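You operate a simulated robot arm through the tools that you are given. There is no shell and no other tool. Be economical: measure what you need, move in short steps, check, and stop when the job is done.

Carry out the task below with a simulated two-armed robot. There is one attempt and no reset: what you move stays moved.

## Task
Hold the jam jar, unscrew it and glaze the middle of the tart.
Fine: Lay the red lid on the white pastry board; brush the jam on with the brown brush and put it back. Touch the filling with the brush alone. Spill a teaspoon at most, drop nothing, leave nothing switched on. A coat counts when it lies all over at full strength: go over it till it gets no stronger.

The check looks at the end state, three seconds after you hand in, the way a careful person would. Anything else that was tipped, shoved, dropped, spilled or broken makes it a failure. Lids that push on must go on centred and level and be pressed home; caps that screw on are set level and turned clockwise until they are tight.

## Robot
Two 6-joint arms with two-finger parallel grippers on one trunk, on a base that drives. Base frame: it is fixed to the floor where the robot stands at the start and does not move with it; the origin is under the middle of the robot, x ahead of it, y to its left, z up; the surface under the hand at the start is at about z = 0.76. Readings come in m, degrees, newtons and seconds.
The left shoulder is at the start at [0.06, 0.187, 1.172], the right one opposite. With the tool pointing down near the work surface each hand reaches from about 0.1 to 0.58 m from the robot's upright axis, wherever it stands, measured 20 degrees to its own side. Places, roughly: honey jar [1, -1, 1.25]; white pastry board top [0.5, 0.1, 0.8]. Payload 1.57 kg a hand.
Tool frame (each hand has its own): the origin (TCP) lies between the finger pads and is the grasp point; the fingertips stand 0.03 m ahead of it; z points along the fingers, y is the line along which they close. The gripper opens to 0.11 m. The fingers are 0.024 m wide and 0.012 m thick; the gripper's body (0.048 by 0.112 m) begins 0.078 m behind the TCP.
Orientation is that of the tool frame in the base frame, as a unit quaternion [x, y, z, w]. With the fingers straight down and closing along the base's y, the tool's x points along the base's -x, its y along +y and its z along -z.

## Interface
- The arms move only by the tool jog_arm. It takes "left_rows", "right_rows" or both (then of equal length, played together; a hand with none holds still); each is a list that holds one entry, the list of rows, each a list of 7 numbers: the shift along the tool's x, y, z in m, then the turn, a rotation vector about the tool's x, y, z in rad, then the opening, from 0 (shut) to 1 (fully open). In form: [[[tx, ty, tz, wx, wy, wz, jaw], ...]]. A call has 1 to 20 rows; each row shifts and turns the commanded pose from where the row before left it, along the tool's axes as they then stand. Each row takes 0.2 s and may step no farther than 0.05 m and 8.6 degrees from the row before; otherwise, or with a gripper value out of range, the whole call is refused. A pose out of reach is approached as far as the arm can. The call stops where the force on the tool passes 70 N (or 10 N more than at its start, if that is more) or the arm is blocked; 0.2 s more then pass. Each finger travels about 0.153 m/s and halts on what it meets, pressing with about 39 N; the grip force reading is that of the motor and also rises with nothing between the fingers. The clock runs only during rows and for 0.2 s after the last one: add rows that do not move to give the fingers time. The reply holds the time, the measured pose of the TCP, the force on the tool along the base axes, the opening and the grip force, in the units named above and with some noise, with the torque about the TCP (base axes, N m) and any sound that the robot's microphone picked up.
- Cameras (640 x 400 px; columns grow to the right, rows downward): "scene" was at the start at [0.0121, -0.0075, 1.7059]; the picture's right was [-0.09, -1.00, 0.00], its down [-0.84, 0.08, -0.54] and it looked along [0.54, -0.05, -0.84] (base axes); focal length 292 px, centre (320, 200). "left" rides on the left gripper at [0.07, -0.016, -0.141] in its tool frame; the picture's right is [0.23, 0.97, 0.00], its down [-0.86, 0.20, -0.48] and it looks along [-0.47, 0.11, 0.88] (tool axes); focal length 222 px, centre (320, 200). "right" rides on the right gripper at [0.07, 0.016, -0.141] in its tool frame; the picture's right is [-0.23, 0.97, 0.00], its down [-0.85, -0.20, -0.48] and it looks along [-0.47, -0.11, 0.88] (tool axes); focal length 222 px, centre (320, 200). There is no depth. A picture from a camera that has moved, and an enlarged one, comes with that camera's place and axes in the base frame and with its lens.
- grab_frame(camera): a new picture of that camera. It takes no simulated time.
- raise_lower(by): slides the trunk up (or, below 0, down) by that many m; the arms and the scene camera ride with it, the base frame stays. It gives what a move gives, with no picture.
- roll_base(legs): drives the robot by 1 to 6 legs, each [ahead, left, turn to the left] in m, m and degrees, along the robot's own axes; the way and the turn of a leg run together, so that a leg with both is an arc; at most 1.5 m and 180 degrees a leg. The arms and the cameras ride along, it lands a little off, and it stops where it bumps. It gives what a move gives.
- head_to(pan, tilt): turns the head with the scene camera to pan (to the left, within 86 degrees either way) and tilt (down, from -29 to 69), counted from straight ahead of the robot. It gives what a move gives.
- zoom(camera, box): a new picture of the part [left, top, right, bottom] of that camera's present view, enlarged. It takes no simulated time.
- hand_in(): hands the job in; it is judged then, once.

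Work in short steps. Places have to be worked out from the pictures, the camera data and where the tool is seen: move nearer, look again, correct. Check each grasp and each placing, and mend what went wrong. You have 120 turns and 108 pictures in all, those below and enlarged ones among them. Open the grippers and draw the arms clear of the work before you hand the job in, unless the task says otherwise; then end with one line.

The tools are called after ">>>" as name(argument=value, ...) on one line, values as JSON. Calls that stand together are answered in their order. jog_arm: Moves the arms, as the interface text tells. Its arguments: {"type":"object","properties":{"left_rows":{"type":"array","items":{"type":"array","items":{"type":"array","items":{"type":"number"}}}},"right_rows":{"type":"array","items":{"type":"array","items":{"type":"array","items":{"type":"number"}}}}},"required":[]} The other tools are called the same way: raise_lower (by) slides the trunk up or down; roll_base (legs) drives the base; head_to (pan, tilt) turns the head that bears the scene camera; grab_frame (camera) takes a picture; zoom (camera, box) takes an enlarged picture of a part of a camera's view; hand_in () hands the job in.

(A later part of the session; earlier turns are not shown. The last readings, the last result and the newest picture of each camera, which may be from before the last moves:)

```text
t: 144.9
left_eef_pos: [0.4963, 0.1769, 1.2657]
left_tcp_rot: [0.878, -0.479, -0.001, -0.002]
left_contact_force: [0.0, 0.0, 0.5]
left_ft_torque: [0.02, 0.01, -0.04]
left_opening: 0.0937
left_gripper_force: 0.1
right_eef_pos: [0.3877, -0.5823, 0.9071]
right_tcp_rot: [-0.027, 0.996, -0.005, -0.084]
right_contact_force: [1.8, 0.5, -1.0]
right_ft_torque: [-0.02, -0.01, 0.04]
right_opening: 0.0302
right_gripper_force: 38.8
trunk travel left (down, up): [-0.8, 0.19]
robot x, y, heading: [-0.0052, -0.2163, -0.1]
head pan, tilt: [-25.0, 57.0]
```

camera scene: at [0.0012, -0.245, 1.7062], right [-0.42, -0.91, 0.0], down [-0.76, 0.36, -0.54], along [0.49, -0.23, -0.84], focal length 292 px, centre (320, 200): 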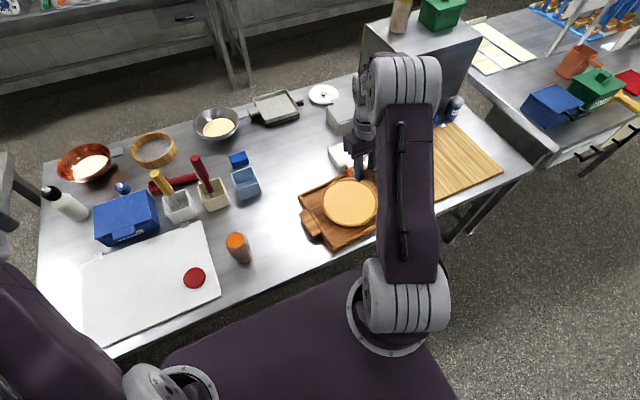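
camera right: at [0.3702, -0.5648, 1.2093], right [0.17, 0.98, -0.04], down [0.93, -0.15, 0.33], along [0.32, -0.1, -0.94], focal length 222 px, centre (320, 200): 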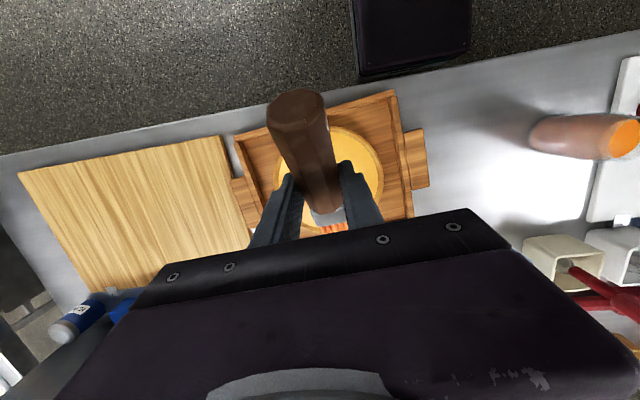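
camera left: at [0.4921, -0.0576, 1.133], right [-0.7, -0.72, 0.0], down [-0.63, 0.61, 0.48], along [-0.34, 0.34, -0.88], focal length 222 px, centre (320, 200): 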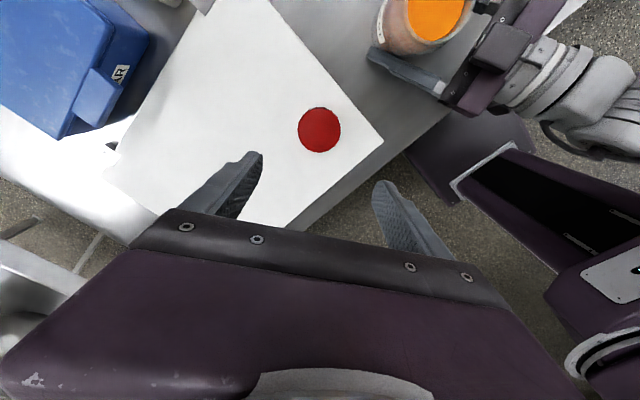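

No contact at 0.907; lower on in 4–5 mm steps until there's a light touch.

>>> jog_arm(right_rows=[[[-0.0008, 0, 0.0049, 0, 0, 0, 0]]])

>>> jog_arm(right_rows=[[[-0.0007, 0, 0.004, 0, 0, 0, 0]]])

>>> jog_arm(right_rows=[[[-0.0007, 0, 0.004, 0, 0, 0, 0]]])

>>> zoom(camera="scene", box=[290, 140, 410, 250])

```text
t: 145.3
left_eef_pos: [0.4982, 0.1775, 1.2652]
left_tcp_rot: [0.878, -0.479, -0.002, -0.003]
left_contact_force: [0.5, -0.6, 0.0]
left_ft_torque: [0.02, -0.03, 0.02]
left_opening: 0.0935
left_gripper_force: 0.0
right_eef_pos: [0.3877, -0.5835, 0.9022]
right_tcp_rot: [-0.026, 0.996, -0.004, -0.083]
right_contact_force: [-0.7, 0.3, -0.4]
right_ft_torque: [-0.01, -0.01, 0.0]
right_opening: 0.0303
right_gripper_force: 38.8
trunk travel left (down, up): [-0.8, 0.19]
robot x, y, heading: [-0.0053, -0.2138, -0.2]
head pan, tilt: [-25.0, 57.0]
```

```text
t: 145.7
left_eef_pos: [0.497, 0.178, 1.2653]
left_tcp_rot: [0.878, -0.479, -0.002, -0.003]
left_contact_force: [-0.8, -0.9, -0.3]
left_ft_torque: [0.0, 0.02, 0.0]
left_opening: 0.0934
left_gripper_force: 0.0
right_eef_pos: [0.3886, -0.5828, 0.8974]
right_tcp_rot: [-0.027, 0.996, -0.005, -0.085]
right_contact_force: [0.4, -0.8, -0.9]
right_ft_torque: [-0.01, -0.02, -0.01]
right_opening: 0.0302
right_gripper_force: 38.7
trunk travel left (down, up): [-0.8, 0.19]
robot x, y, heading: [-0.006, -0.2127, -0.1]
head pan, tilt: [-25.0, 57.0]
```

```text
t: 146.1
left_eef_pos: [0.4972, 0.1775, 1.2664]
left_tcp_rot: [0.878, -0.478, -0.002, -0.003]
left_contact_force: [0.0, 0.0, 0.3]
left_ft_torque: [0.01, 0.01, -0.01]
left_opening: 0.0933
left_gripper_force: 0.0
right_eef_pos: [0.3882, -0.5843, 0.8928]
right_tcp_rot: [-0.026, 0.996, -0.003, -0.085]
right_contact_force: [-0.6, 0.1, -1.6]
right_ft_torque: [-0.01, 0.02, -0.02]
right_opening: 0.0301
right_gripper_force: 38.9
trunk travel left (down, up): [-0.8, 0.19]
robot x, y, heading: [-0.0078, -0.2155, -0.1]
head pan, tilt: [-25.0, 57.0]
```

```text
3.64 times, centred on (350, 195) of scene
camera zoom: at [0.0012, -0.2454, 1.7062], right [-0.42, -0.91, 0.0], down [-0.76, 0.36, -0.54], along [0.49, -0.23, -0.84], focal length 1063 px, centre (211, 218)
```

zoom: 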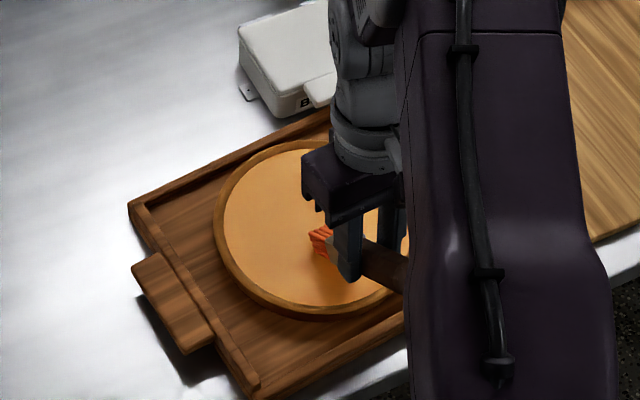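

The tip is right near the tart centre and just above the filling. Continue down to touch.

>>> jog_arm(right_rows=[[[-0.0005, 0, 0.003, 0, 0, 0, 0]]])

>>> jog_arm(right_rows=[[[-0.0005, 0, 0.003, 0, 0, 0, 0]]])

>>> jog_arm(right_rows=[[[-0.0005, 0, 0.003, 0, 0, 0, 0]]])

>>> jog_arm(right_rows=[[[-0.0005, 0, 0.003, 0, 0, 0, 0]]])

```text
t: 146.5
left_eef_pos: [0.4963, 0.1785, 1.2652]
left_tcp_rot: [0.878, -0.479, -0.001, -0.003]
left_contact_force: [1.1, -0.6, 0.9]
left_ft_torque: [-0.03, 0.0, -0.01]
left_opening: 0.0935
left_gripper_force: 0.1
right_eef_pos: [0.3884, -0.584, 0.8899]
right_tcp_rot: [-0.027, 0.996, -0.005, -0.085]
right_contact_force: [-0.9, -0.2, -1.0]
right_ft_torque: [-0.01, 0.01, 0.01]
right_opening: 0.0304
right_gripper_force: 38.9
trunk travel left (down, up): [-0.8, 0.19]
robot x, y, heading: [-0.0034, -0.2131, -0.2]
head pan, tilt: [-25.0, 57.0]
```

```text
t: 146.9
left_eef_pos: [0.4969, 0.1785, 1.2673]
left_tcp_rot: [0.878, -0.479, -0.001, -0.002]
left_contact_force: [-0.2, -0.4, 0.0]
left_ft_torque: [-0.04, 0.0, 0.02]
left_opening: 0.0935
left_gripper_force: 0.0
right_eef_pos: [0.3887, -0.5835, 0.8872]
right_tcp_rot: [-0.026, 0.996, -0.005, -0.084]
right_contact_force: [-0.6, -1.0, 6.1]
right_ft_torque: [0.02, -0.36, -0.05]
right_opening: 0.0302
right_gripper_force: 39.2
trunk travel left (down, up): [-0.8, 0.19]
robot x, y, heading: [-0.0037, -0.2134, -0.3]
head pan, tilt: [-25.0, 57.0]
```

```text
t: 147.3
left_eef_pos: [0.4935, 0.179, 1.2662]
left_tcp_rot: [0.878, -0.478, 0.0, -0.003]
left_contact_force: [0.5, -0.2, 0.3]
left_ft_torque: [-0.04, 0.0, -0.01]
left_opening: 0.0934
left_gripper_force: 0.0
right_eef_pos: [0.387, -0.5844, 0.8867]
right_tcp_rot: [-0.025, 0.996, -0.005, -0.082]
right_contact_force: [-4.4, -2.6, 20.2]
right_ft_torque: [-0.03, -0.88, -0.11]
right_opening: 0.0305
right_gripper_force: 39.2
trunk travel left (down, up): [-0.8, 0.19]
robot x, y, heading: [-0.0049, -0.2165, -0.1]
head pan, tilt: [-25.0, 57.0]
```

```text
t: 147.7
left_eef_pos: [0.4937, 0.1785, 1.2672]
left_tcp_rot: [0.878, -0.479, 0.0, -0.002]
left_contact_force: [-0.1, 0.3, 0.0]
left_ft_torque: [0.01, -0.01, -0.02]
left_opening: 0.0933
left_gripper_force: 0.0
right_eef_pos: [0.3858, -0.5843, 0.8831]
right_tcp_rot: [-0.026, 0.996, -0.005, -0.083]
right_contact_force: [-8.2, -3.3, 20.2]
right_ft_torque: [-0.09, -0.7, -0.11]
right_opening: 0.0302
right_gripper_force: 39.7
trunk travel left (down, up): [-0.8, 0.19]
robot x, y, heading: [-0.0054, -0.216, -0.1]
head pan, tilt: [-25.0, 57.0]
```

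Contact made at TCP z≈0.887. I'll ease up 3 mm to a light touch and sweep the +y half of the filling in overlapping fore-aft strips.

>>> jog_arm(right_rows=[[[0.0228, 0.0363, 0.0007, 0, 0, 0, 0], [0.0042, 0.0333, 0.0005, 0, 0, 0, 0], [-0.0354, -0.0019, -0.006, 0, 0, 0, 0], [-0.0354, -0.0019, -0.006, 0, 0, 0, 0], [-0.0302, -0.0277, -0.0049, 0, 0, 0, 0], [0.0433, 0.0023, 0.0073, 0, 0, 0, 0], [0.0433, 0.0023, 0.0073, 0, 0, 0, 0], [0.0453, 0.0024, 0.0077, 0, 0, 0, 0], [0.02, -0.025, 0.0036, 0, 0, 0, 0], [-0.0423, -0.0022, -0.0072, 0, 0, 0, 0], [-0.0413, -0.0022, -0.007, 0, 0, 0, 0], [-0.0423, -0.0022, -0.0072, 0, 0, 0, 0], [-0.0413, -0.0022, -0.007, 0, 0, 0, 0], [-0.0017, -0.0262, 0, 0, 0, 0, 0], [0.0433, 0.0023, 0.0073, 0, 0, 0, 0], [0.0433, 0.0023, 0.0073, 0, 0, 0, 0], [0.0433, 0.0023, 0.0073, 0, 0, 0, 0], [0.0433, 0.0023, 0.0073, 0, 0, 0, 0]]])

>>> zoom(camera="scene", box=[290, 140, 410, 250])

```text
t: 151.5
left_eef_pos: [0.4953, 0.1769, 1.265]
left_tcp_rot: [0.878, -0.478, -0.001, -0.002]
left_contact_force: [-0.5, 0.3, 0.3]
left_ft_torque: [0.0, -0.05, -0.01]
left_opening: 0.0934
left_gripper_force: 0.1
right_eef_pos: [0.3044, -0.5963, 0.8861]
right_tcp_rot: [-0.026, 0.996, -0.004, -0.083]
right_contact_force: [-0.5, -1.3, -0.4]
right_ft_torque: [0.0, -0.03, -0.03]
right_opening: 0.0303
right_gripper_force: 38.6
trunk travel left (down, up): [-0.8, 0.19]
robot x, y, heading: [-0.0046, -0.2139, -0.0]
head pan, tilt: [-25.0, 57.0]
```

```text
3.64 times, centred on (350, 195) of scene
camera zoom: at [-0.0008, -0.2461, 1.7062], right [-0.42, -0.91, 0.0], down [-0.76, 0.36, -0.55], along [0.49, -0.23, -0.84], focal length 1063 px, centre (211, 218)
```

zoom: 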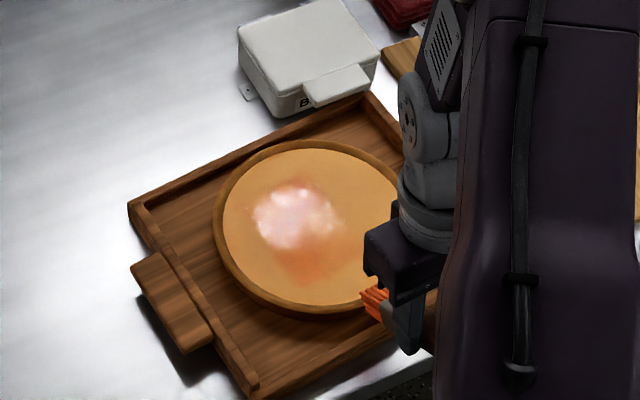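

A shiny glazed patch is forming in the middle, but contact was lost towards the edges. I'll lower 3.5 mm, do the -y half and go over the centre again.

>>> jog_arm(right_rows=[[[-0.0185, -0.025, -0.003, 0, 0, 0, 0], [-0.037, -0.0019, -0.0027, 0, 0, 0, 0], [-0.0394, -0.0021, -0.0067, 0, 0, 0, 0], [-0.0394, -0.0021, -0.0067, 0, 0, 0, 0], [-0.0325, -0.0017, -0.0055, 0, 0, 0, 0], [0.0161, -0.0252, 0.0029, 0, 0, 0, 0], [0.0453, 0.0024, 0.0077, 0, 0, 0, 0], [0.0443, 0.0023, 0.0075, 0, 0, 0, 0], [0.0423, 0.0022, 0.0072, 0, 0, 0, 0], [-0.0263, -0.0275, -0.0043, 0, 0, 0, 0], [-0.0374, -0.002, -0.0063, 0, 0, 0, 0], [-0.0374, -0.002, -0.0063, 0, 0, 0, 0], [-0.0137, 0.0373, -0.0025, 0, 0, 0, 0], [-0.002, 0.0399, -0.0006, 0, 0, 0, 0], [0.0394, 0.0021, 0.0067, 0, 0, 0, 0], [0.0394, 0.0021, 0.0067, 0, 0, 0, 0], [0.019, 0.014, 0.0031, 0, 0, 0, 0], [-0.0401, 0.0109, -0.0069, 0, 0, 0, 0], [-0.0394, -0.0021, -0.0067, 0, 0, 0, 0], [0.0288, 0.0156, 0.0048, 0, 0, 0, 0]]])

>>> zoom(camera="scene", box=[290, 140, 410, 250])

```text
t: 155.7
left_eef_pos: [0.4962, 0.1773, 1.2649]
left_tcp_rot: [0.878, -0.479, -0.001, -0.002]
left_contact_force: [0.1, 0.9, 0.8]
left_ft_torque: [0.03, -0.01, 0.0]
left_opening: 0.0937
left_gripper_force: 0.1
right_eef_pos: [0.3936, -0.5521, 0.879]
right_tcp_rot: [-0.026, 0.996, -0.005, -0.085]
right_contact_force: [1.9, -1.8, 6.9]
right_ft_torque: [-0.13, -0.73, -0.11]
right_opening: 0.0303
right_gripper_force: 39.3
trunk travel left (down, up): [-0.8, 0.19]
robot x, y, heading: [-0.0058, -0.2166, -0.0]
head pan, tilt: [-25.0, 57.0]
```

```text
3.64 times, centred on (350, 195) of scene
camera zoom: at [-0.0006, -0.2441, 1.7061], right [-0.42, -0.91, 0.0], down [-0.76, 0.36, -0.55], along [0.49, -0.23, -0.84], focal length 1063 px, centre (211, 218)
```

zoom: 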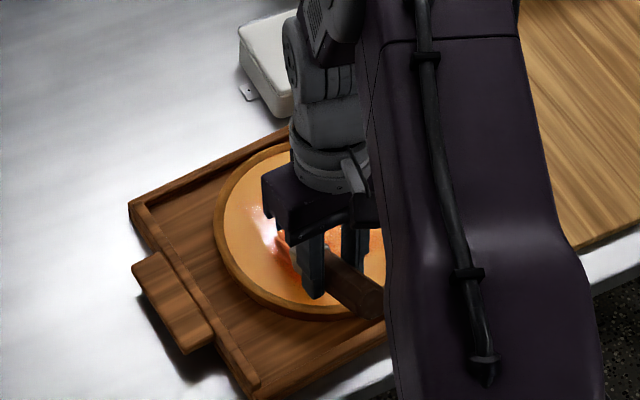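

Contact is good now (7 N). I'll do a full overlapping pass over the +y half and the centre at this height, and then the -y half.

>>> jog_arm(right_rows=[[[0.0316, 0.0197, 0.0062, 0, 0, 0, 0], [-0.0009, 0.018, -0.0003, 0, 0, 0, 0], [-0.0394, -0.0021, -0.0067, 0, 0, 0, 0], [-0.0293, -0.0056, -0.0049, 0, 0, 0, 0], [-0.0234, -0.0253, -0.0039, 0, 0, 0, 0], [0.0423, 0.0022, 0.0072, 0, 0, 0, 0], [0.0423, 0.0022, 0.0072, 0, 0, 0, 0], [0.0423, 0.0022, 0.0072, 0, 0, 0, 0], [0.0161, -0.0242, 0.0029, 0, 0, 0, 0], [-0.0394, -0.0021, -0.0067, 0, 0, 0, 0], [-0.0394, -0.0021, -0.0067, 0, 0, 0, 0], [-0.0394, -0.0021, -0.0067, 0, 0, 0, 0], [-0.0394, -0.0021, -0.0067, 0, 0, 0, 0], [-0.0036, -0.0253, -0.0004, 0, 0, 0, 0], [0.0423, 0.0022, 0.0072, 0, 0, 0, 0], [0.0413, 0.0022, 0.007, 0, 0, 0, 0], [0.0413, 0.0022, 0.007, 0, 0, 0, 0], [0.0394, 0.0021, 0.0067, 0, 0, 0, 0], [-0.0007, -0.0251, 0, 0, 0, 0, 0], [-0.0394, -0.0021, -0.0067, 0, 0, 0, 0]]])

>>> jog_arm(right_rows=[[[-0.0394, -0.0021, -0.0067, 0, 0, 0, 0], [-0.0394, -0.0021, -0.0067, 0, 0, 0, 0], [-0.0394, -0.0021, -0.0067, 0, 0, 0, 0], [0.0161, -0.0242, 0.0029, 0, 0, 0, 0], [0.0423, 0.0022, 0.0072, 0, 0, 0, 0], [0.0423, 0.0022, 0.0072, 0, 0, 0, 0], [0.0423, 0.0022, 0.0072, 0, 0, 0, 0], [-0.0303, -0.0257, -0.005, 0, 0, 0, 0], [-0.0394, -0.0021, -0.0067, 0, 0, 0, 0], [-0.0295, -0.0016, -0.005, 0, 0, 0, 0], [0.0147, -0.0002, -0.04, 0, 0, 0, 0], [0.0147, 0, -0.04, 0, 0, 0, 0], [0, 0, -0.04, 0, 0, 0, 0], [0.04, 0, 0, 0, 0, 0, 0], [0.03, 0, 0, 0, 0, 0, 0], [0, 0, 0, 0, 0, 0, 0]]])

>>> zoom(camera="scene", box=[290, 140, 410, 250])

```text
t: 159.9
left_eef_pos: [0.4979, 0.1765, 1.2664]
left_tcp_rot: [0.878, -0.479, -0.001, -0.002]
left_contact_force: [0.6, -0.5, -0.5]
left_ft_torque: [0.02, -0.03, 0.0]
left_opening: 0.0935
left_gripper_force: 0.1
right_eef_pos: [0.3523, -0.6186, 0.8803]
right_tcp_rot: [-0.027, 0.996, -0.004, -0.085]
right_contact_force: [0.5, 0.9, -0.3]
right_ft_torque: [0.01, 0.03, -0.03]
right_opening: 0.03
right_gripper_force: 39.0
trunk travel left (down, up): [-0.8, 0.19]
robot x, y, heading: [-0.0058, -0.218, -0.2]
head pan, tilt: [-25.0, 57.0]
```

```text
t: 163.3
left_eef_pos: [0.4982, 0.1778, 1.2659]
left_tcp_rot: [0.878, -0.479, -0.001, -0.002]
left_contact_force: [-0.5, -0.5, 0.0]
left_ft_torque: [-0.01, -0.01, 0.01]
left_opening: 0.0932
left_gripper_force: 0.0
right_eef_pos: [0.3501, -0.67, 1.0149]
right_tcp_rot: [-0.026, 0.996, -0.006, -0.085]
right_contact_force: [-0.3, 0.2, -0.5]
right_ft_torque: [-0.05, 0.03, 0.02]
right_opening: 0.0302
right_gripper_force: 39.1
trunk travel left (down, up): [-0.8, 0.19]
robot x, y, heading: [-0.0042, -0.2167, -0.2]
head pan, tilt: [-25.0, 57.0]
```

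```text
3.64 times, centred on (350, 195) of scene
camera zoom: at [0.0027, -0.2452, 1.7062], right [-0.42, -0.91, 0.0], down [-0.76, 0.36, -0.54], along [0.49, -0.23, -0.84], focal length 1063 px, centre (211, 218)
```

zoom: 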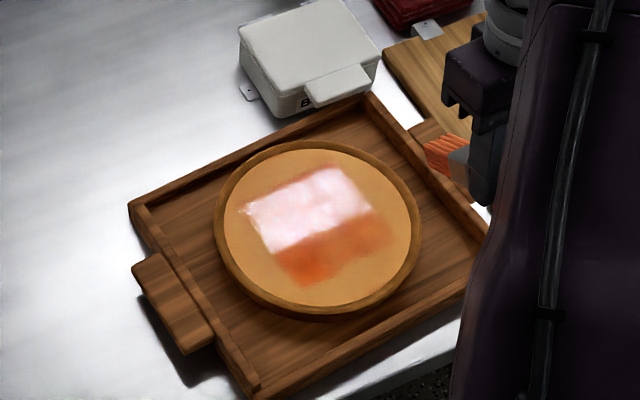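

The glaze zone turns out to be a square about 0.1 m wide in the middle of the tart; it is coated but weaker towards the right/near corner. I'll go over it densely with 15 mm strips at a slightly lower height.

>>> jog_arm(right_rows=[[[-0.0051, 0.0108, 0.0447, 0, 0, 0, 0], [-0.0051, 0.0108, 0.0447, 0, 0, 0, 0], [-0.0051, 0.0108, 0.0447, 0, 0, 0, 0], [-0.0005, 0, 0.003, 0, 0, 0, 0], [-0.0325, -0.0017, -0.0055, 0, 0, 0, 0], [-0.0325, -0.0017, -0.0055, 0, 0, 0, 0], [-0.0325, -0.0017, -0.0055, 0, 0, 0, 0], [-0.0008, 0.015, -0.0002, 0, 0, 0, 0], [0.0325, 0.0017, 0.0055, 0, 0, 0, 0], [0.0325, 0.0017, 0.0055, 0, 0, 0, 0], [0.0325, 0.0017, 0.0055, 0, 0, 0, 0], [-0.0008, 0.015, -0.0002, 0, 0, 0, 0], [-0.0325, -0.0017, -0.0055, 0, 0, 0, 0], [-0.0325, -0.0017, -0.0055, 0, 0, 0, 0], [-0.0325, -0.0017, -0.0055, 0, 0, 0, 0], [-0.0008, 0.015, -0.0002, 0, 0, 0, 0], [0.0325, 0.0017, 0.0055, 0, 0, 0, 0], [0.0325, 0.0017, 0.0055, 0, 0, 0, 0]]])

```text
t: 167.1
left_eef_pos: [0.4967, 0.1775, 1.2672]
left_tcp_rot: [0.878, -0.479, -0.001, -0.003]
left_contact_force: [-0.1, 0.5, 0.0]
left_ft_torque: [-0.01, 0.0, -0.01]
left_opening: 0.0935
left_gripper_force: 0.1
right_eef_pos: [0.3756, -0.5954, 0.8785]
right_tcp_rot: [-0.027, 0.996, -0.004, -0.085]
right_contact_force: [-0.1, -0.4, 0.2]
right_ft_torque: [-0.01, 0.0, 0.02]
right_opening: 0.0303
right_gripper_force: 39.0
trunk travel left (down, up): [-0.8, 0.19]
robot x, y, heading: [-0.0061, -0.2124, -0.1]
head pan, tilt: [-25.0, 57.0]
```

No contact at this height, so I'll lower in small steps until touching.

>>> jog_arm(right_rows=[[[-0.0005, 0, 0.003, 0, 0, 0, 0]]])

>>> jog_arm(right_rows=[[[-0.0004, 0, 0.0025, 0, 0, 0, 0]]])

>>> jog_arm(right_rows=[[[-0.0004, 0, 0.0025, 0, 0, 0, 0]]])

```text
t: 167.5
left_eef_pos: [0.495, 0.1793, 1.2658]
left_tcp_rot: [0.878, -0.478, -0.001, -0.002]
left_contact_force: [0.2, -0.5, 0.3]
left_ft_torque: [-0.03, -0.01, 0.0]
left_opening: 0.0933
left_gripper_force: 0.1
right_eef_pos: [0.375, -0.5962, 0.876]
right_tcp_rot: [-0.026, 0.996, -0.006, -0.081]
right_contact_force: [-0.1, 0.0, 14.4]
right_ft_torque: [0.12, -1.09, 0.03]
right_opening: 0.03
right_gripper_force: 38.8
trunk travel left (down, up): [-0.8, 0.19]
robot x, y, heading: [-0.0031, -0.216, -0.1]
head pan, tilt: [-25.0, 57.0]
```

```text
t: 167.9
left_eef_pos: [0.4949, 0.1779, 1.2658]
left_tcp_rot: [0.878, -0.479, -0.001, -0.003]
left_contact_force: [-0.3, 1.4, -0.6]
left_ft_torque: [-0.06, 0.05, 0.0]
left_opening: 0.0936
left_gripper_force: 0.0
right_eef_pos: [0.3739, -0.595, 0.8725]
right_tcp_rot: [-0.025, 0.996, -0.004, -0.084]
right_contact_force: [-5.6, -2.6, 17.8]
right_ft_torque: [-0.12, -0.9, -0.22]
right_opening: 0.0305
right_gripper_force: 38.9
trunk travel left (down, up): [-0.8, 0.19]
robot x, y, heading: [-0.0063, -0.2128, -0.2]
head pan, tilt: [-25.0, 57.0]
```

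```text
t: 168.3
left_eef_pos: [0.4932, 0.1789, 1.2662]
left_tcp_rot: [0.878, -0.478, 0.001, -0.003]
left_contact_force: [0.9, 0.0, -0.2]
left_ft_torque: [-0.02, 0.0, -0.02]
left_opening: 0.0936
left_gripper_force: 0.0
right_eef_pos: [0.3733, -0.5955, 0.8695]
right_tcp_rot: [-0.026, 0.996, -0.005, -0.084]
right_contact_force: [-7.6, -1.9, 17.1]
right_ft_torque: [-0.07, -0.83, -0.14]
right_opening: 0.0303
right_gripper_force: 38.5
trunk travel left (down, up): [-0.8, 0.19]
robot x, y, heading: [-0.0029, -0.2139, -0.2]
head pan, tilt: [-25.0, 57.0]
```

The brush pivots in the grip under load, so contact is now at about z 0.870. I'll ease 1.5 mm and sweep the square with strips, monitoring force at the end.

>>> jog_arm(right_rows=[[[0.0397, 0.0021, 0.0052, 0, 0, 0, 0], [0.0008, -0.015, 0.0002, 0, 0, 0, 0], [-0.033, -0.0017, -0.0056, 0, 0, 0, 0], [-0.033, -0.0017, -0.0056, 0, 0, 0, 0], [-0.033, -0.0017, -0.0056, 0, 0, 0, 0], [0.0008, -0.015, 0.0002, 0, 0, 0, 0], [0.033, 0.0017, 0.0056, 0, 0, 0, 0], [0.033, 0.0017, 0.0056, 0, 0, 0, 0], [0.033, 0.0017, 0.0056, 0, 0, 0, 0], [0.0008, -0.015, 0.0002, 0, 0, 0, 0], [-0.033, -0.0017, -0.0056, 0, 0, 0, 0], [-0.033, -0.0017, -0.0056, 0, 0, 0, 0], [-0.033, -0.0017, -0.0056, 0, 0, 0, 0]]])

>>> jog_arm(right_rows=[[[-0.0023, 0.045, -0.0006, 0, 0, 0, 0], [-0.0023, 0.045, -0.0006, 0, 0, 0, 0], [0.033, 0.0017, 0.0056, 0, 0, 0, 0], [0.033, 0.0017, 0.0056, 0, 0, 0, 0], [0.033, 0.0017, 0.0056, 0, 0, 0, 0], [0.0008, -0.015, 0.0002, 0, 0, 0, 0], [-0.033, -0.0017, -0.0056, 0, 0, 0, 0], [-0.033, -0.0017, -0.0056, 0, 0, 0, 0], [-0.033, -0.0017, -0.0056, 0, 0, 0, 0], [0.0008, -0.015, 0.0002, 0, 0, 0, 0], [0.033, 0.0017, 0.0056, 0, 0, 0, 0], [0.033, 0.0017, 0.0056, 0, 0, 0, 0], [0.033, 0.0017, 0.0056, 0, 0, 0, 0], [0.0008, -0.015, 0.0002, 0, 0, 0, 0], [-0.033, -0.0017, -0.0056, 0, 0, 0, 0], [-0.033, -0.0017, -0.0056, 0, 0, 0, 0], [-0.033, -0.0017, -0.0056, 0, 0, 0, 0]]])

```text
t: 171.1
left_eef_pos: [0.4973, 0.1773, 1.2648]
left_tcp_rot: [0.878, -0.478, -0.002, -0.002]
left_contact_force: [0.5, -0.3, 0.1]
left_ft_torque: [0.0, 0.03, 0.0]
left_opening: 0.0936
left_gripper_force: 0.1
right_eef_pos: [0.4364, -0.6417, 0.8694]
right_tcp_rot: [-0.025, 0.996, -0.004, -0.085]
right_contact_force: [0.2, 0.2, -1.1]
right_ft_torque: [0.01, -0.01, -0.01]
right_opening: 0.0302
right_gripper_force: 39.4
trunk travel left (down, up): [-0.8, 0.19]
robot x, y, heading: [-0.0003, -0.213, -0.4]
head pan, tilt: [-25.0, 57.0]
```

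```text
t: 174.7
left_eef_pos: [0.4985, 0.1779, 1.2649]
left_tcp_rot: [0.878, -0.479, -0.001, -0.003]
left_contact_force: [-0.2, 0.6, -0.1]
left_ft_torque: [-0.01, 0.01, -0.01]
left_opening: 0.0934
left_gripper_force: 0.1
right_eef_pos: [0.4372, -0.5955, 0.8698]
right_tcp_rot: [-0.027, 0.996, -0.003, -0.086]
right_contact_force: [0.1, -0.3, 0.0]
right_ft_torque: [-0.01, 0.01, 0.02]
right_opening: 0.0305
right_gripper_force: 38.7
trunk travel left (down, up): [-0.8, 0.19]
robot x, y, heading: [-0.0074, -0.216, -0.3]
head pan, tilt: [-25.0, 57.0]
```

End readings show no contact on the later strips. I'll lift aside and check the state of the coat.

>>> jog_arm(right_rows=[[[0.01, 0, -0.04, 0, 0, 0, 0], [0.04, -0.02, -0.02, 0, 0, 0, 0], [0.03, -0.04, 0, 0, 0, 0, 0], [0, -0.03, 0, 0, 0, 0, 0], [0, 0, 0, 0, 0, 0, 0]]])

>>> zoom(camera="scene", box=[310, 160, 400, 240])

```text
t: 175.9
left_eef_pos: [0.4965, 0.1783, 1.2654]
left_tcp_rot: [0.878, -0.478, -0.001, -0.002]
left_contact_force: [0.1, 0.7, 0.5]
left_ft_torque: [-0.02, 0.0, 0.03]
left_opening: 0.093
left_gripper_force: 0.0
right_eef_pos: [0.3705, -0.6871, 0.9446]
right_tcp_rot: [-0.026, 0.996, -0.005, -0.084]
right_contact_force: [0.2, -0.1, 0.2]
right_ft_torque: [-0.04, -0.03, 0.03]
right_opening: 0.0302
right_gripper_force: 39.2
trunk travel left (down, up): [-0.8, 0.19]
robot x, y, heading: [-0.0063, -0.2122, -0.4]
head pan, tilt: [-25.0, 57.0]
```

```text
5.00 times, centred on (355, 200) of scene
camera zoom: at [0.0011, -0.2444, 1.7062], right [-0.42, -0.91, 0.0], down [-0.76, 0.36, -0.54], along [0.49, -0.23, -0.84], focal length 1462 px, centre (145, 200)
```

zoom: 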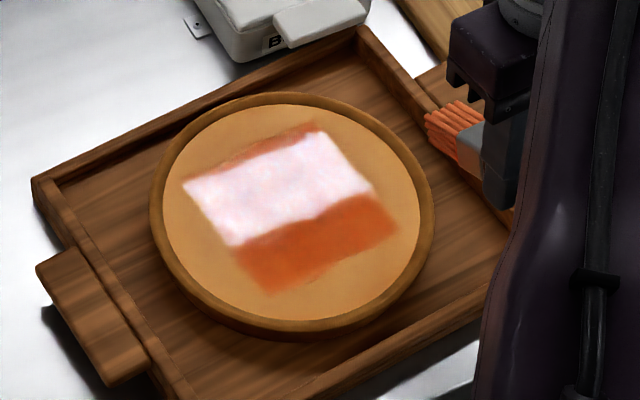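

The square is nearly uniform now, with softer edges. I'll do one more full coat with sideways strokes, which keep the pressure constant, slightly overlapping the edges. First, find contact at the near-right corner.

>>> jog_arm(right_rows=[[[0.0142, 0.0203, 0.0392, 0, 0, 0, 0], [0.0142, 0.0203, 0.0392, 0, 0, 0, 0], [-0.0004, 0, 0.0025, 0, 0, 0, 0]]])

>>> jog_arm(right_rows=[[[-0.0004, 0, 0.002, 0, 0, 0, 0]]])

```text
t: 176.7
left_eef_pos: [0.497, 0.179, 1.2657]
left_tcp_rot: [0.878, -0.478, -0.001, -0.002]
left_contact_force: [0.2, 0.3, -0.3]
left_ft_torque: [-0.03, -0.01, 0.02]
left_opening: 0.0934
left_gripper_force: 0.0
right_eef_pos: [0.3277, -0.6502, 0.8692]
right_tcp_rot: [-0.026, 0.996, -0.004, -0.084]
right_contact_force: [0.0, 0.0, 1.9]
right_ft_torque: [0.09, -0.2, 0.02]
right_opening: 0.0302
right_gripper_force: 39.2
trunk travel left (down, up): [-0.8, 0.19]
robot x, y, heading: [-0.0044, -0.2133, -0.0]
head pan, tilt: [-25.0, 57.0]
```

```text
t: 177.1
left_eef_pos: [0.4943, 0.1803, 1.2663]
left_tcp_rot: [0.878, -0.479, -0.001, -0.002]
left_contact_force: [-0.2, 0.2, 0.8]
left_ft_torque: [0.0, 0.0, 0.01]
left_opening: 0.0935
left_gripper_force: 0.1
right_eef_pos: [0.3283, -0.651, 0.8687]
right_tcp_rot: [-0.026, 0.996, -0.006, -0.082]
right_contact_force: [-3.5, -1.9, 15.7]
right_ft_torque: [0.07, -1.01, -0.05]
right_opening: 0.0303
right_gripper_force: 39.0
trunk travel left (down, up): [-0.8, 0.19]
robot x, y, heading: [-0.0039, -0.2127, -0.0]
head pan, tilt: [-25.0, 57.0]
```

Contact at ~16 N; easing slightly and sweeping sideways across the whole square in 12 mm steps.

>>> jog_arm(right_rows=[[[-0.0019, 0.0366, -0.0011, 0, 0, 0, 0], [-0.0019, 0.0366, -0.0005, 0, 0, 0, 0], [-0.0019, 0.0366, -0.0005, 0, 0, 0, 0], [-0.0118, -0.0006, -0.0017, 0, 0, 0, 0], [0.0019, -0.0366, 0.0005, 0, 0, 0, 0], [0.0019, -0.0366, 0.0005, 0, 0, 0, 0], [0.0019, -0.0366, 0.0005, 0, 0, 0, 0], [-0.0118, -0.0006, -0.0017, 0, 0, 0, 0], [-0.0019, 0.0366, -0.0005, 0, 0, 0, 0], [-0.0019, 0.0366, -0.0005, 0, 0, 0, 0], [-0.0019, 0.0366, -0.0005, 0, 0, 0, 0], [-0.0118, -0.0006, -0.0017, 0, 0, 0, 0], [0.0019, -0.0366, 0.0005, 0, 0, 0, 0], [0.0019, -0.0366, 0.0005, 0, 0, 0, 0], [0.0019, -0.0366, 0.0005, 0, 0, 0, 0], [-0.0118, -0.0006, -0.0017, 0, 0, 0, 0], [-0.0019, 0.0366, -0.0005, 0, 0, 0, 0], [-0.0019, 0.0366, -0.0005, 0, 0, 0, 0], [-0.0019, 0.0366, -0.0005, 0, 0, 0, 0]]])

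```text
t: 181.1
left_eef_pos: [0.4954, 0.1789, 1.2662]
left_tcp_rot: [0.878, -0.479, -0.001, -0.002]
left_contact_force: [-0.2, -0.1, -0.7]
left_ft_torque: [0.0, 0.04, 0.03]
left_opening: 0.0933
left_gripper_force: 0.0
right_eef_pos: [0.3771, -0.5395, 0.865]
right_tcp_rot: [-0.025, 0.996, -0.005, -0.083]
right_contact_force: [-1.4, -4.4, 14.7]
right_ft_torque: [-0.24, -1.07, -0.4]
right_opening: 0.0302
right_gripper_force: 39.6
trunk travel left (down, up): [-0.8, 0.19]
robot x, y, heading: [-0.0072, -0.2116, -0.3]
head pan, tilt: [-25.0, 57.0]
```

Contact held throughout (14.7 N). Continue with the far half.

>>> jog_arm(right_rows=[[[-0.0118, -0.0006, -0.002, 0, 0, 0, 0], [0.0019, -0.0366, 0.0005, 0, 0, 0, 0], [0.0019, -0.0366, 0.0005, 0, 0, 0, 0], [0.0019, -0.0366, 0.0005, 0, 0, 0, 0], [-0.0118, -0.0006, -0.002, 0, 0, 0, 0], [-0.0019, 0.0366, -0.0005, 0, 0, 0, 0], [-0.0019, 0.0366, -0.0005, 0, 0, 0, 0], [-0.0019, 0.0366, -0.0005, 0, 0, 0, 0], [-0.0118, -0.0006, -0.0018, 0, 0, 0, 0], [0.0019, -0.0366, 0.0005, 0, 0, 0, 0], [0.0019, -0.0366, 0.0005, 0, 0, 0, 0], [0.0019, -0.0366, 0.0005, 0, 0, 0, 0], [-0.0118, -0.0006, -0.0018, 0, 0, 0, 0], [-0.0019, 0.0366, -0.0005, 0, 0, 0, 0], [-0.0019, 0.0366, -0.0005, 0, 0, 0, 0], [-0.0019, 0.0366, -0.0005, 0, 0, 0, 0], [-0.0118, -0.0006, -0.0018, 0, 0, 0, 0], [0.0019, -0.0366, 0.0005, 0, 0, 0, 0], [0.0019, -0.0366, 0.0005, 0, 0, 0, 0], [0.0019, -0.0366, 0.0005, 0, 0, 0, 0]]])

>>> jog_arm(right_rows=[[[0.01, 0, -0.04, 0, 0, 0, 0], [0.04, -0.01, -0.02, 0, 0, 0, 0], [0.04, -0.02, 0, 0, 0, 0, 0], [0, -0.02, 0, 0, 0, 0, 0], [0, 0, 0, 0, 0, 0, 0]]])

>>> zoom(camera="scene", box=[310, 160, 400, 240])

```text
t: 185.3
left_eef_pos: [0.4978, 0.1778, 1.265]
left_tcp_rot: [0.878, -0.478, -0.001, -0.003]
left_contact_force: [-0.4, -0.4, 0.2]
left_ft_torque: [0.01, -0.04, -0.03]
left_opening: 0.0935
left_gripper_force: 0.2
right_eef_pos: [0.4382, -0.6518, 0.8653]
right_tcp_rot: [-0.026, 0.996, -0.004, -0.086]
right_contact_force: [0.1, -0.5, -0.3]
right_ft_torque: [0.03, 0.01, 0.03]
right_opening: 0.0302
right_gripper_force: 38.5
trunk travel left (down, up): [-0.8, 0.19]
robot x, y, heading: [-0.0041, -0.2161, -0.2]
head pan, tilt: [-25.0, 57.0]
```

```text
t: 186.5
left_eef_pos: [0.4973, 0.1785, 1.2651]
left_tcp_rot: [0.878, -0.479, 0.0, -0.002]
left_contact_force: [0.4, -0.4, -0.3]
left_ft_torque: [0.03, 0.0, 0.01]
left_opening: 0.0937
left_gripper_force: 0.0
right_eef_pos: [0.3629, -0.704, 0.9385]
right_tcp_rot: [-0.026, 0.996, -0.004, -0.085]
right_contact_force: [0.0, -0.3, 0.2]
right_ft_torque: [0.02, 0.03, -0.01]
right_opening: 0.0301
right_gripper_force: 38.8
trunk travel left (down, up): [-0.8, 0.19]
robot x, y, heading: [-0.0027, -0.2133, -0.1]
head pan, tilt: [-25.0, 57.0]
```

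```text
5.00 times, centred on (355, 200) of scene
camera zoom: at [0.0012, -0.2449, 1.7062], right [-0.42, -0.91, 0.0], down [-0.76, 0.36, -0.54], along [0.49, -0.23, -0.84], focal length 1462 px, centre (145, 200)
```

zoom: 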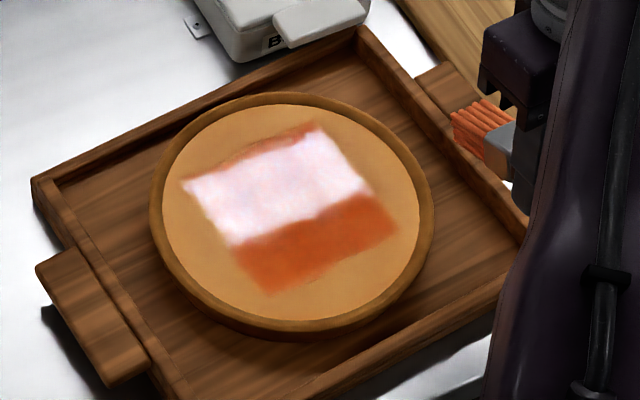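

The near half is full and crisp; the far strokes lost contact at the end. I'll redo the far half: touch down at the far edge first.

>>> jog_arm(right_rows=[[[-0.0294, 0.0171, 0.0191, 0, 0, 0, 0], [-0.0294, 0.0171, 0.0191, 0, 0, 0, 0], [-0.0294, 0.0171, 0.0191, 0, 0, 0, 0], [-0.0005, 0, 0.003, 0, 0, 0, 0]]])

>>> jog_arm(right_rows=[[[-0.0003, 0, 0.0015, 0, 0, 0, 0]]])

```text
t: 187.5
left_eef_pos: [0.4953, 0.1776, 1.2658]
left_tcp_rot: [0.878, -0.479, -0.001, -0.002]
left_contact_force: [-0.6, -0.3, -0.5]
left_ft_torque: [0.02, 0.0, 0.03]
left_opening: 0.0934
left_gripper_force: 0.0
right_eef_pos: [0.4353, -0.6487, 0.8636]
right_tcp_rot: [-0.026, 0.996, -0.005, -0.083]
right_contact_force: [-0.3, 0.5, 6.6]
right_ft_torque: [0.09, -0.63, -0.01]
right_opening: 0.03
right_gripper_force: 39.1
trunk travel left (down, up): [-0.8, 0.19]
robot x, y, heading: [-0.0034, -0.216, -0.2]
head pan, tilt: [-25.0, 57.0]
```

```text
t: 187.9
left_eef_pos: [0.4962, 0.1796, 1.2667]
left_tcp_rot: [0.878, -0.479, -0.001, -0.002]
left_contact_force: [-0.5, 0.9, -0.5]
left_ft_torque: [0.02, -0.03, 0.0]
left_opening: 0.0936
left_gripper_force: 0.1
right_eef_pos: [0.4345, -0.6495, 0.864]
right_tcp_rot: [-0.027, 0.996, -0.007, -0.083]
right_contact_force: [-0.2, -1.6, 12.4]
right_ft_torque: [0.07, -1.08, -0.1]
right_opening: 0.0303
right_gripper_force: 38.8
trunk travel left (down, up): [-0.8, 0.19]
robot x, y, heading: [-0.0076, -0.217, -0.4]
head pan, tilt: [-25.0, 57.0]
```

Good touch at 12 N. Sideways strokes from the far edge back towards the middle.

>>> jog_arm(right_rows=[[[-0.0019, 0.0366, -0.0005, 0, 0, 0, 0], [-0.0019, 0.0366, -0.0005, 0, 0, 0, 0], [-0.0019, 0.0366, -0.0005, 0, 0, 0, 0], [0.0118, 0.0006, 0.0025, 0, 0, 0, 0], [0.0019, -0.0366, 0.0005, 0, 0, 0, 0], [0.0019, -0.0366, 0.0005, 0, 0, 0, 0], [0.0019, -0.0366, 0.0005, 0, 0, 0, 0], [0.0118, 0.0006, 0.0025, 0, 0, 0, 0], [-0.0019, 0.0366, -0.0005, 0, 0, 0, 0], [-0.0019, 0.0366, -0.0005, 0, 0, 0, 0], [-0.0019, 0.0366, -0.0005, 0, 0, 0, 0], [0.0118, 0.0006, 0.0025, 0, 0, 0, 0], [0.0019, -0.0366, 0.0005, 0, 0, 0, 0], [0.0019, -0.0366, 0.0005, 0, 0, 0, 0], [0.0019, -0.0366, 0.0005, 0, 0, 0, 0], [0.0118, 0.0006, 0.0025, 0, 0, 0, 0], [-0.0019, 0.0366, -0.0005, 0, 0, 0, 0], [-0.0019, 0.0366, -0.0005, 0, 0, 0, 0], [-0.0019, 0.0366, -0.0005, 0, 0, 0, 0]]])

>>> jog_arm(right_rows=[[[0.0118, 0.0006, 0.0025, 0, 0, 0, 0], [0.0019, -0.0366, 0.0005, 0, 0, 0, 0], [0.0019, -0.0366, 0.0005, 0, 0, 0, 0], [0.0019, -0.0366, 0.0005, 0, 0, 0, 0], [0.0118, 0.0006, 0.0025, 0, 0, 0, 0], [-0.0019, 0.0366, -0.0005, 0, 0, 0, 0], [-0.0019, 0.0366, -0.0005, 0, 0, 0, 0], [-0.0019, 0.0366, -0.0005, 0, 0, 0, 0], [0.0118, 0.0006, 0.0025, 0, 0, 0, 0], [0.0019, -0.0366, 0.0005, 0, 0, 0, 0], [0.0019, -0.0366, 0.0005, 0, 0, 0, 0], [0.0019, -0.0366, 0.0005, 0, 0, 0, 0], [0.0118, 0.0006, 0.0025, 0, 0, 0, 0], [-0.0019, 0.0366, -0.0005, 0, 0, 0, 0], [-0.0019, 0.0366, -0.0005, 0, 0, 0, 0], [-0.0019, 0.0366, -0.0005, 0, 0, 0, 0]]])

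```text
t: 191.9
left_eef_pos: [0.496, 0.1789, 1.2659]
left_tcp_rot: [0.878, -0.479, -0.001, -0.002]
left_contact_force: [0.6, 0.6, 0.1]
left_ft_torque: [0.0, -0.01, 0.0]
left_opening: 0.0932
left_gripper_force: 0.0
right_eef_pos: [0.385, -0.537, 0.8614]
right_tcp_rot: [-0.025, 0.996, -0.005, -0.085]
right_contact_force: [1.3, -4.9, 11.3]
right_ft_torque: [-0.19, -1.05, -0.34]
right_opening: 0.0306
right_gripper_force: 38.9
trunk travel left (down, up): [-0.8, 0.19]
robot x, y, heading: [-0.0056, -0.2157, -0.1]
head pan, tilt: [-25.0, 57.0]
```

```text
t: 195.3
left_eef_pos: [0.4957, 0.1774, 1.2655]
left_tcp_rot: [0.878, -0.479, 0.0, -0.001]
left_contact_force: [0.6, 0.6, -0.6]
left_ft_torque: [-0.02, 0.01, 0.03]
left_opening: 0.0934
left_gripper_force: 0.1
right_eef_pos: [0.3394, -0.5393, 0.86]
right_tcp_rot: [-0.026, 0.996, -0.004, -0.085]
right_contact_force: [0.4, 0.2, -0.5]
right_ft_torque: [-0.01, 0.03, -0.01]
right_opening: 0.0305
right_gripper_force: 39.3
trunk travel left (down, up): [-0.8, 0.19]
robot x, y, heading: [-0.0048, -0.211, -0.1]
head pan, tilt: [-25.0, 57.0]
```

The far half had contact throughout. I'll lift off, move the brush over its home spot, and check the tart.

>>> jog_arm(right_rows=[[[0.006, 0, -0.04, 0, 0, 0, 0], [0.006, 0, -0.04, 0, 0, 0, 0], [0.006, 0.0, -0.04, 0, 0, 0, 0], [-0.01, 0.045, 0, 0, 0, 0, 0], [-0.01, 0.045, 0, 0, 0, 0, 0], [-0.01, 0.045, 0, 0, 0, 0, 0], [-0.01, 0.045, 0, 0, 0, 0, 0], [-0.01, 0.03, 0, 0, 0, 0, 0], [0, 0, 0, 0, 0, 0, 0]]])

>>> zoom(camera="scene", box=[250, 140, 400, 250])

```text
t: 197.3
left_eef_pos: [0.4971, 0.1768, 1.266]
left_tcp_rot: [0.878, -0.479, -0.001, -0.002]
left_contact_force: [-0.6, -0.2, 0.8]
left_ft_torque: [-0.01, -0.02, -0.02]
left_opening: 0.0935
left_gripper_force: 0.1
right_eef_pos: [0.3811, -0.3251, 0.9724]
right_tcp_rot: [-0.026, 0.996, -0.004, -0.085]
right_contact_force: [0.2, -0.3, -1.6]
right_ft_torque: [-0.01, 0.01, 0.0]
right_opening: 0.0304
right_gripper_force: 39.0
trunk travel left (down, up): [-0.8, 0.19]
robot x, y, heading: [-0.0035, -0.2125, -0.2]
head pan, tilt: [-25.0, 57.0]
```

```text
3.64 times, centred on (325, 195) of scene
camera zoom: at [0.0008, -0.2462, 1.7062], right [-0.42, -0.91, 0.0], down [-0.76, 0.36, -0.54], along [0.49, -0.23, -0.84], focal length 1063 px, centre (302, 218)
```

zoom: 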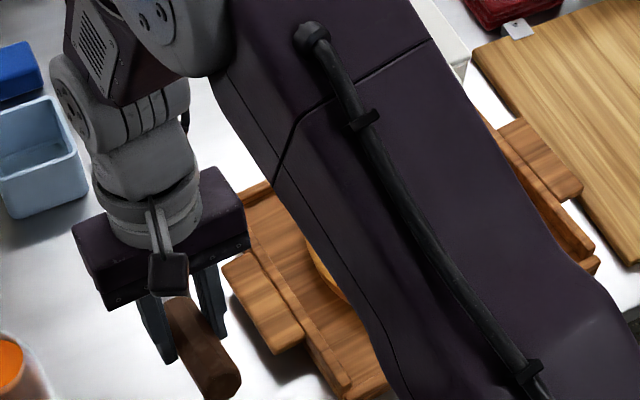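

The arm hides the tart from here; I'll check it later. The brush has pivoted to ~33° below horizontal relative to the hand, so I'll tilt the hand forward 32° to level it and descend over its original spot to z≈0.82.

>>> jog_arm(right_rows=[[[0, 0, 0, 0, -0.14, 0, 0], [0, 0, 0, 0, -0.14, 0, 0], [0, 0, 0, 0, -0.14, 0, 0], [0, 0, 0, 0, -0.14, 0, 0], [-0.0032, -0.0015, 0.0425, 0, 0, 0, 0], [-0.0032, -0.0015, 0.0425, 0, 0, 0, 0], [-0.0032, -0.0015, 0.0425, 0, 0, 0, 0], [-0.0032, -0.0015, 0.0425, 0, 0, 0, 0], [0, 0, 0, 0, 0, 0, 0]]])

>>> grab_frame(camera="right")

```text
t: 199.3
left_eef_pos: [0.497, 0.1779, 1.2658]
left_tcp_rot: [0.878, -0.479, -0.002, -0.002]
left_contact_force: [-0.3, -0.8, -0.5]
left_ft_torque: [0.01, -0.05, 0.0]
left_opening: 0.0934
left_gripper_force: 0.0
right_eef_pos: [0.4414, -0.3141, 0.81]
right_tcp_rot: [-0.025, 0.988, 0.02, 0.151]
right_contact_force: [-0.7, -0.2, -0.1]
right_ft_torque: [0.0, 0.02, 0.02]
right_opening: 0.0301
right_gripper_force: 38.8
right hand out of reach, approached as far as the arm can: row 3
trunk travel left (down, up): [-0.8, 0.19]
robot x, y, heading: [-0.0062, -0.2189, 0.0]
head pan, tilt: [-25.0, 57.0]
```

```text
2 pictures are left
camera right: at [0.3319, -0.3071, 0.9235], right [0.16, 0.98, 0.1], down [0.68, -0.18, 0.71], along [0.71, -0.04, -0.7], focal length 222 px, centre (320, 200)
```

right: 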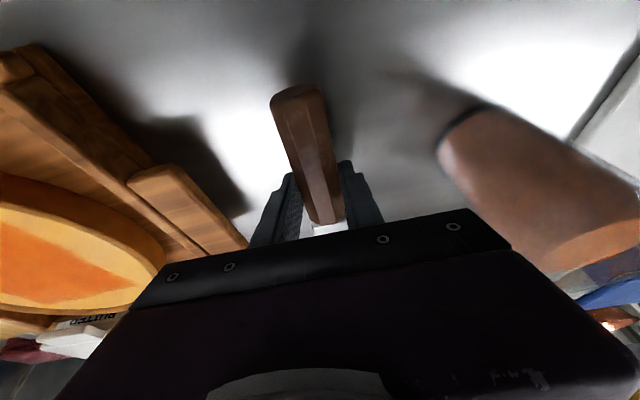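

The brush is nearly level and the visible glaze on the tart is a uniform orange. I'll correct to the original spot (0.458, -0.327), level 6° more, then lower in small steps.

>>> jog_arm(right_rows=[[[-0.0061, -0.007, 0.005, 0, -0.05, 0, 0], [-0.0061, -0.007, 0.005, 0, -0.05, 0, 0], [0, 0, 0, 0, 0, 0, 0]]])

>>> jog_arm(right_rows=[[[0.001, 0, 0.003, 0, 0, 0, 0]]])

```text
t: 200.1
left_eef_pos: [0.4969, 0.1782, 1.2655]
left_tcp_rot: [0.878, -0.479, -0.001, -0.003]
left_contact_force: [-0.5, -0.6, -0.1]
left_ft_torque: [0.01, 0.01, -0.03]
left_opening: 0.0935
left_gripper_force: 0.1
right_eef_pos: [0.4563, -0.3268, 0.8054]
right_tcp_rot: [-0.026, 0.979, 0.023, 0.2]
right_contact_force: [-0.3, 0.1, -0.1]
right_ft_torque: [0.01, 0.02, -0.01]
right_opening: 0.0302
right_gripper_force: 38.9
trunk travel left (down, up): [-0.8, 0.19]
robot x, y, heading: [-0.0055, -0.2149, 0.0]
head pan, tilt: [-25.0, 57.0]
```

```text
t: 200.5
left_eef_pos: [0.4951, 0.1776, 1.2661]
left_tcp_rot: [0.878, -0.479, 0.0, -0.003]
left_contact_force: [0.4, -0.7, -0.3]
left_ft_torque: [-0.01, 0.0, 0.02]
left_opening: 0.0937
left_gripper_force: 0.2
right_eef_pos: [0.4568, -0.326, 0.8024]
right_tcp_rot: [-0.025, 0.979, 0.022, 0.202]
right_contact_force: [-0.4, -1.7, 12.4]
right_ft_torque: [-0.15, 0.77, 0.1]
right_opening: 0.0304
right_gripper_force: 39.0
trunk travel left (down, up): [-0.8, 0.19]
robot x, y, heading: [-0.0089, -0.2139, -0.0]
head pan, tilt: [-25.0, 57.0]
```

Contact at the handle's rear end means it's now about 10° tail-down. I'll rotate back about 9° while lifting slightly, then lower again.

>>> jog_arm(right_rows=[[[0, 0, -0.004, 0, 0.08, 0, 0], [0, 0, 0, 0, 0.08, 0, 0], [0.001, 0, 0.005, 0, 0, 0, 0]]])

>>> jog_arm(right_rows=[[[0.001, 0, 0.003, 0, 0, 0, 0]]])

```text
t: 201.3
left_eef_pos: [0.4984, 0.1784, 1.2652]
left_tcp_rot: [0.878, -0.479, -0.003, -0.002]
left_contact_force: [0.7, -0.2, 0.8]
left_ft_torque: [0.03, 0.03, 0.0]
left_opening: 0.0935
left_gripper_force: 0.1
right_eef_pos: [0.4558, -0.3256, 0.8006]
right_tcp_rot: [-0.027, 0.992, 0.02, 0.12]
right_contact_force: [0.1, -0.7, -0.2]
right_ft_torque: [0.03, 0.03, -0.02]
right_opening: 0.0305
right_gripper_force: 39.3
trunk travel left (down, up): [-0.8, 0.19]
robot x, y, heading: [-0.0034, -0.2136, -0.0]
head pan, tilt: [-25.0, 57.0]
```

```text
t: 201.7
left_eef_pos: [0.497, 0.1773, 1.266]
left_tcp_rot: [0.878, -0.479, -0.001, -0.003]
left_contact_force: [0.5, -0.4, 1.3]
left_ft_torque: [-0.04, -0.01, 0.0]
left_opening: 0.0934
left_gripper_force: 0.1
right_eef_pos: [0.4553, -0.3256, 0.7967]
right_tcp_rot: [-0.027, 0.992, 0.021, 0.121]
right_contact_force: [1.0, 1.0, -1.1]
right_ft_torque: [-0.02, -0.02, 0.02]
right_opening: 0.0304
right_gripper_force: 38.7
trunk travel left (down, up): [-0.8, 0.19]
robot x, y, heading: [-0.0083, -0.2168, -0.2]
head pan, tilt: [-25.0, 57.0]
```

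No contact at 0.797; continue down 2–3 mm at a time.

>>> jog_arm(right_rows=[[[0.0005, 0, 0.002, 0, 0, 0, 0]]])

>>> jog_arm(right_rows=[[[0.0005, 0, 0.002, 0, 0, 0, 0]]])

```text
t: 202.1
left_eef_pos: [0.4984, 0.1782, 1.2647]
left_tcp_rot: [0.878, -0.479, -0.001, -0.003]
left_contact_force: [0.1, -0.5, 0.4]
left_ft_torque: [-0.01, -0.01, -0.01]
left_opening: 0.0934
left_gripper_force: 0.2
right_eef_pos: [0.4545, -0.3257, 0.797]
right_tcp_rot: [-0.027, 0.992, 0.02, 0.12]
right_contact_force: [-0.1, -0.1, -1.4]
right_ft_torque: [-0.02, 0.03, -0.05]
right_opening: 0.0304
right_gripper_force: 38.7
trunk travel left (down, up): [-0.8, 0.19]
robot x, y, heading: [-0.006, -0.214, -0.4]
head pan, tilt: [-25.0, 57.0]
```

```text
t: 202.5
left_eef_pos: [0.4978, 0.1774, 1.2658]
left_tcp_rot: [0.878, -0.478, -0.001, -0.002]
left_contact_force: [-0.7, 0.1, 0.1]
left_ft_torque: [0.01, 0.03, 0.02]
left_opening: 0.0934
left_gripper_force: 0.1
right_eef_pos: [0.4547, -0.3263, 0.7923]
right_tcp_rot: [-0.027, 0.992, 0.021, 0.121]
right_contact_force: [-0.5, 0.4, 1.6]
right_ft_torque: [0.0, 0.19, -0.01]
right_opening: 0.0304
right_gripper_force: 39.1
trunk travel left (down, up): [-0.8, 0.19]
robot x, y, heading: [-0.0039, -0.2164, -0.2]
head pan, tilt: [-25.0, 57.0]
```

Brush just touches the table, nearly level at 0.792. Release gently, lift straight up and look.

>>> jog_arm(right_rows=[[[0, 0, 0, 0, 0, 0, 0.35], [0, 0, 0, 0, 0, 0, 0.5], [0, 0, 0, 0, 0, 0, 0.7], [0.0, 0, 0, 0, 0, 0, 0.8], [-0.0096, 0, -0.0388, 0, 0, 0, 0.8], [-0.0096, 0, -0.0388, 0, 0, 0, 0.8], [-0.0096, 0, -0.0388, 0, 0, 0, 0.8], [-0.0096, 0, -0.0388, 0, 0, 0, 0.8], [0.03, 0, -0.02, 0, 0, 0, 0.8], [0.03, 0, -0.02, 0, 0, 0, 0.8], [0.03, 0, 0, 0, 0, 0, 0.8], [0.03, 0, 0, 0, 0, 0, 0.8], [0, 0, 0, 0, 0, 0, 0.8]]])

>>> grab_frame(camera="scene")

```text
t: 205.3
left_eef_pos: [0.497, 0.1779, 1.2653]
left_tcp_rot: [0.878, -0.479, 0.0, -0.001]
left_contact_force: [0.5, 0.4, -0.6]
left_ft_torque: [-0.03, 0.0, -0.05]
left_opening: 0.0935
left_gripper_force: 0.0
right_eef_pos: [0.329, -0.3404, 0.9571]
right_tcp_rot: [-0.027, 0.992, 0.02, 0.122]
right_contact_force: [-0.3, -0.4, -0.6]
right_ft_torque: [-0.01, -0.06, 0.0]
right_opening: 0.088
right_gripper_force: 0.0
right hand out of reach, approached as far as the arm can: row 8
trunk travel left (down, up): [-0.8, 0.19]
robot x, y, heading: [-0.0061, -0.2159, -0.1]
head pan, tilt: [-25.0, 57.0]
```

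```text
1 pictures are left
camera scene: at [0.0009, -0.2451, 1.7062], right [-0.42, -0.91, 0.0], down [-0.76, 0.36, -0.54], along [0.49, -0.23, -0.84], focal length 292 px, centre (320, 200)
```

scene: 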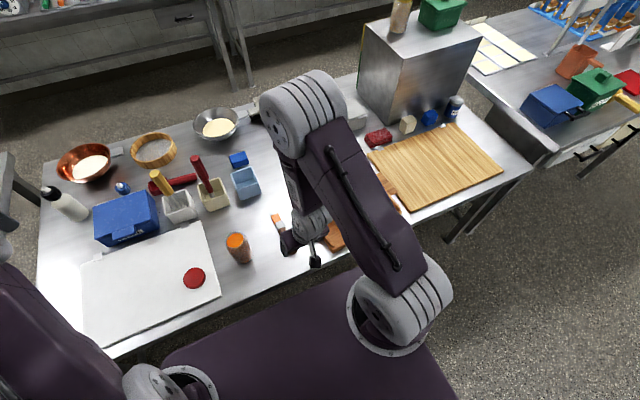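

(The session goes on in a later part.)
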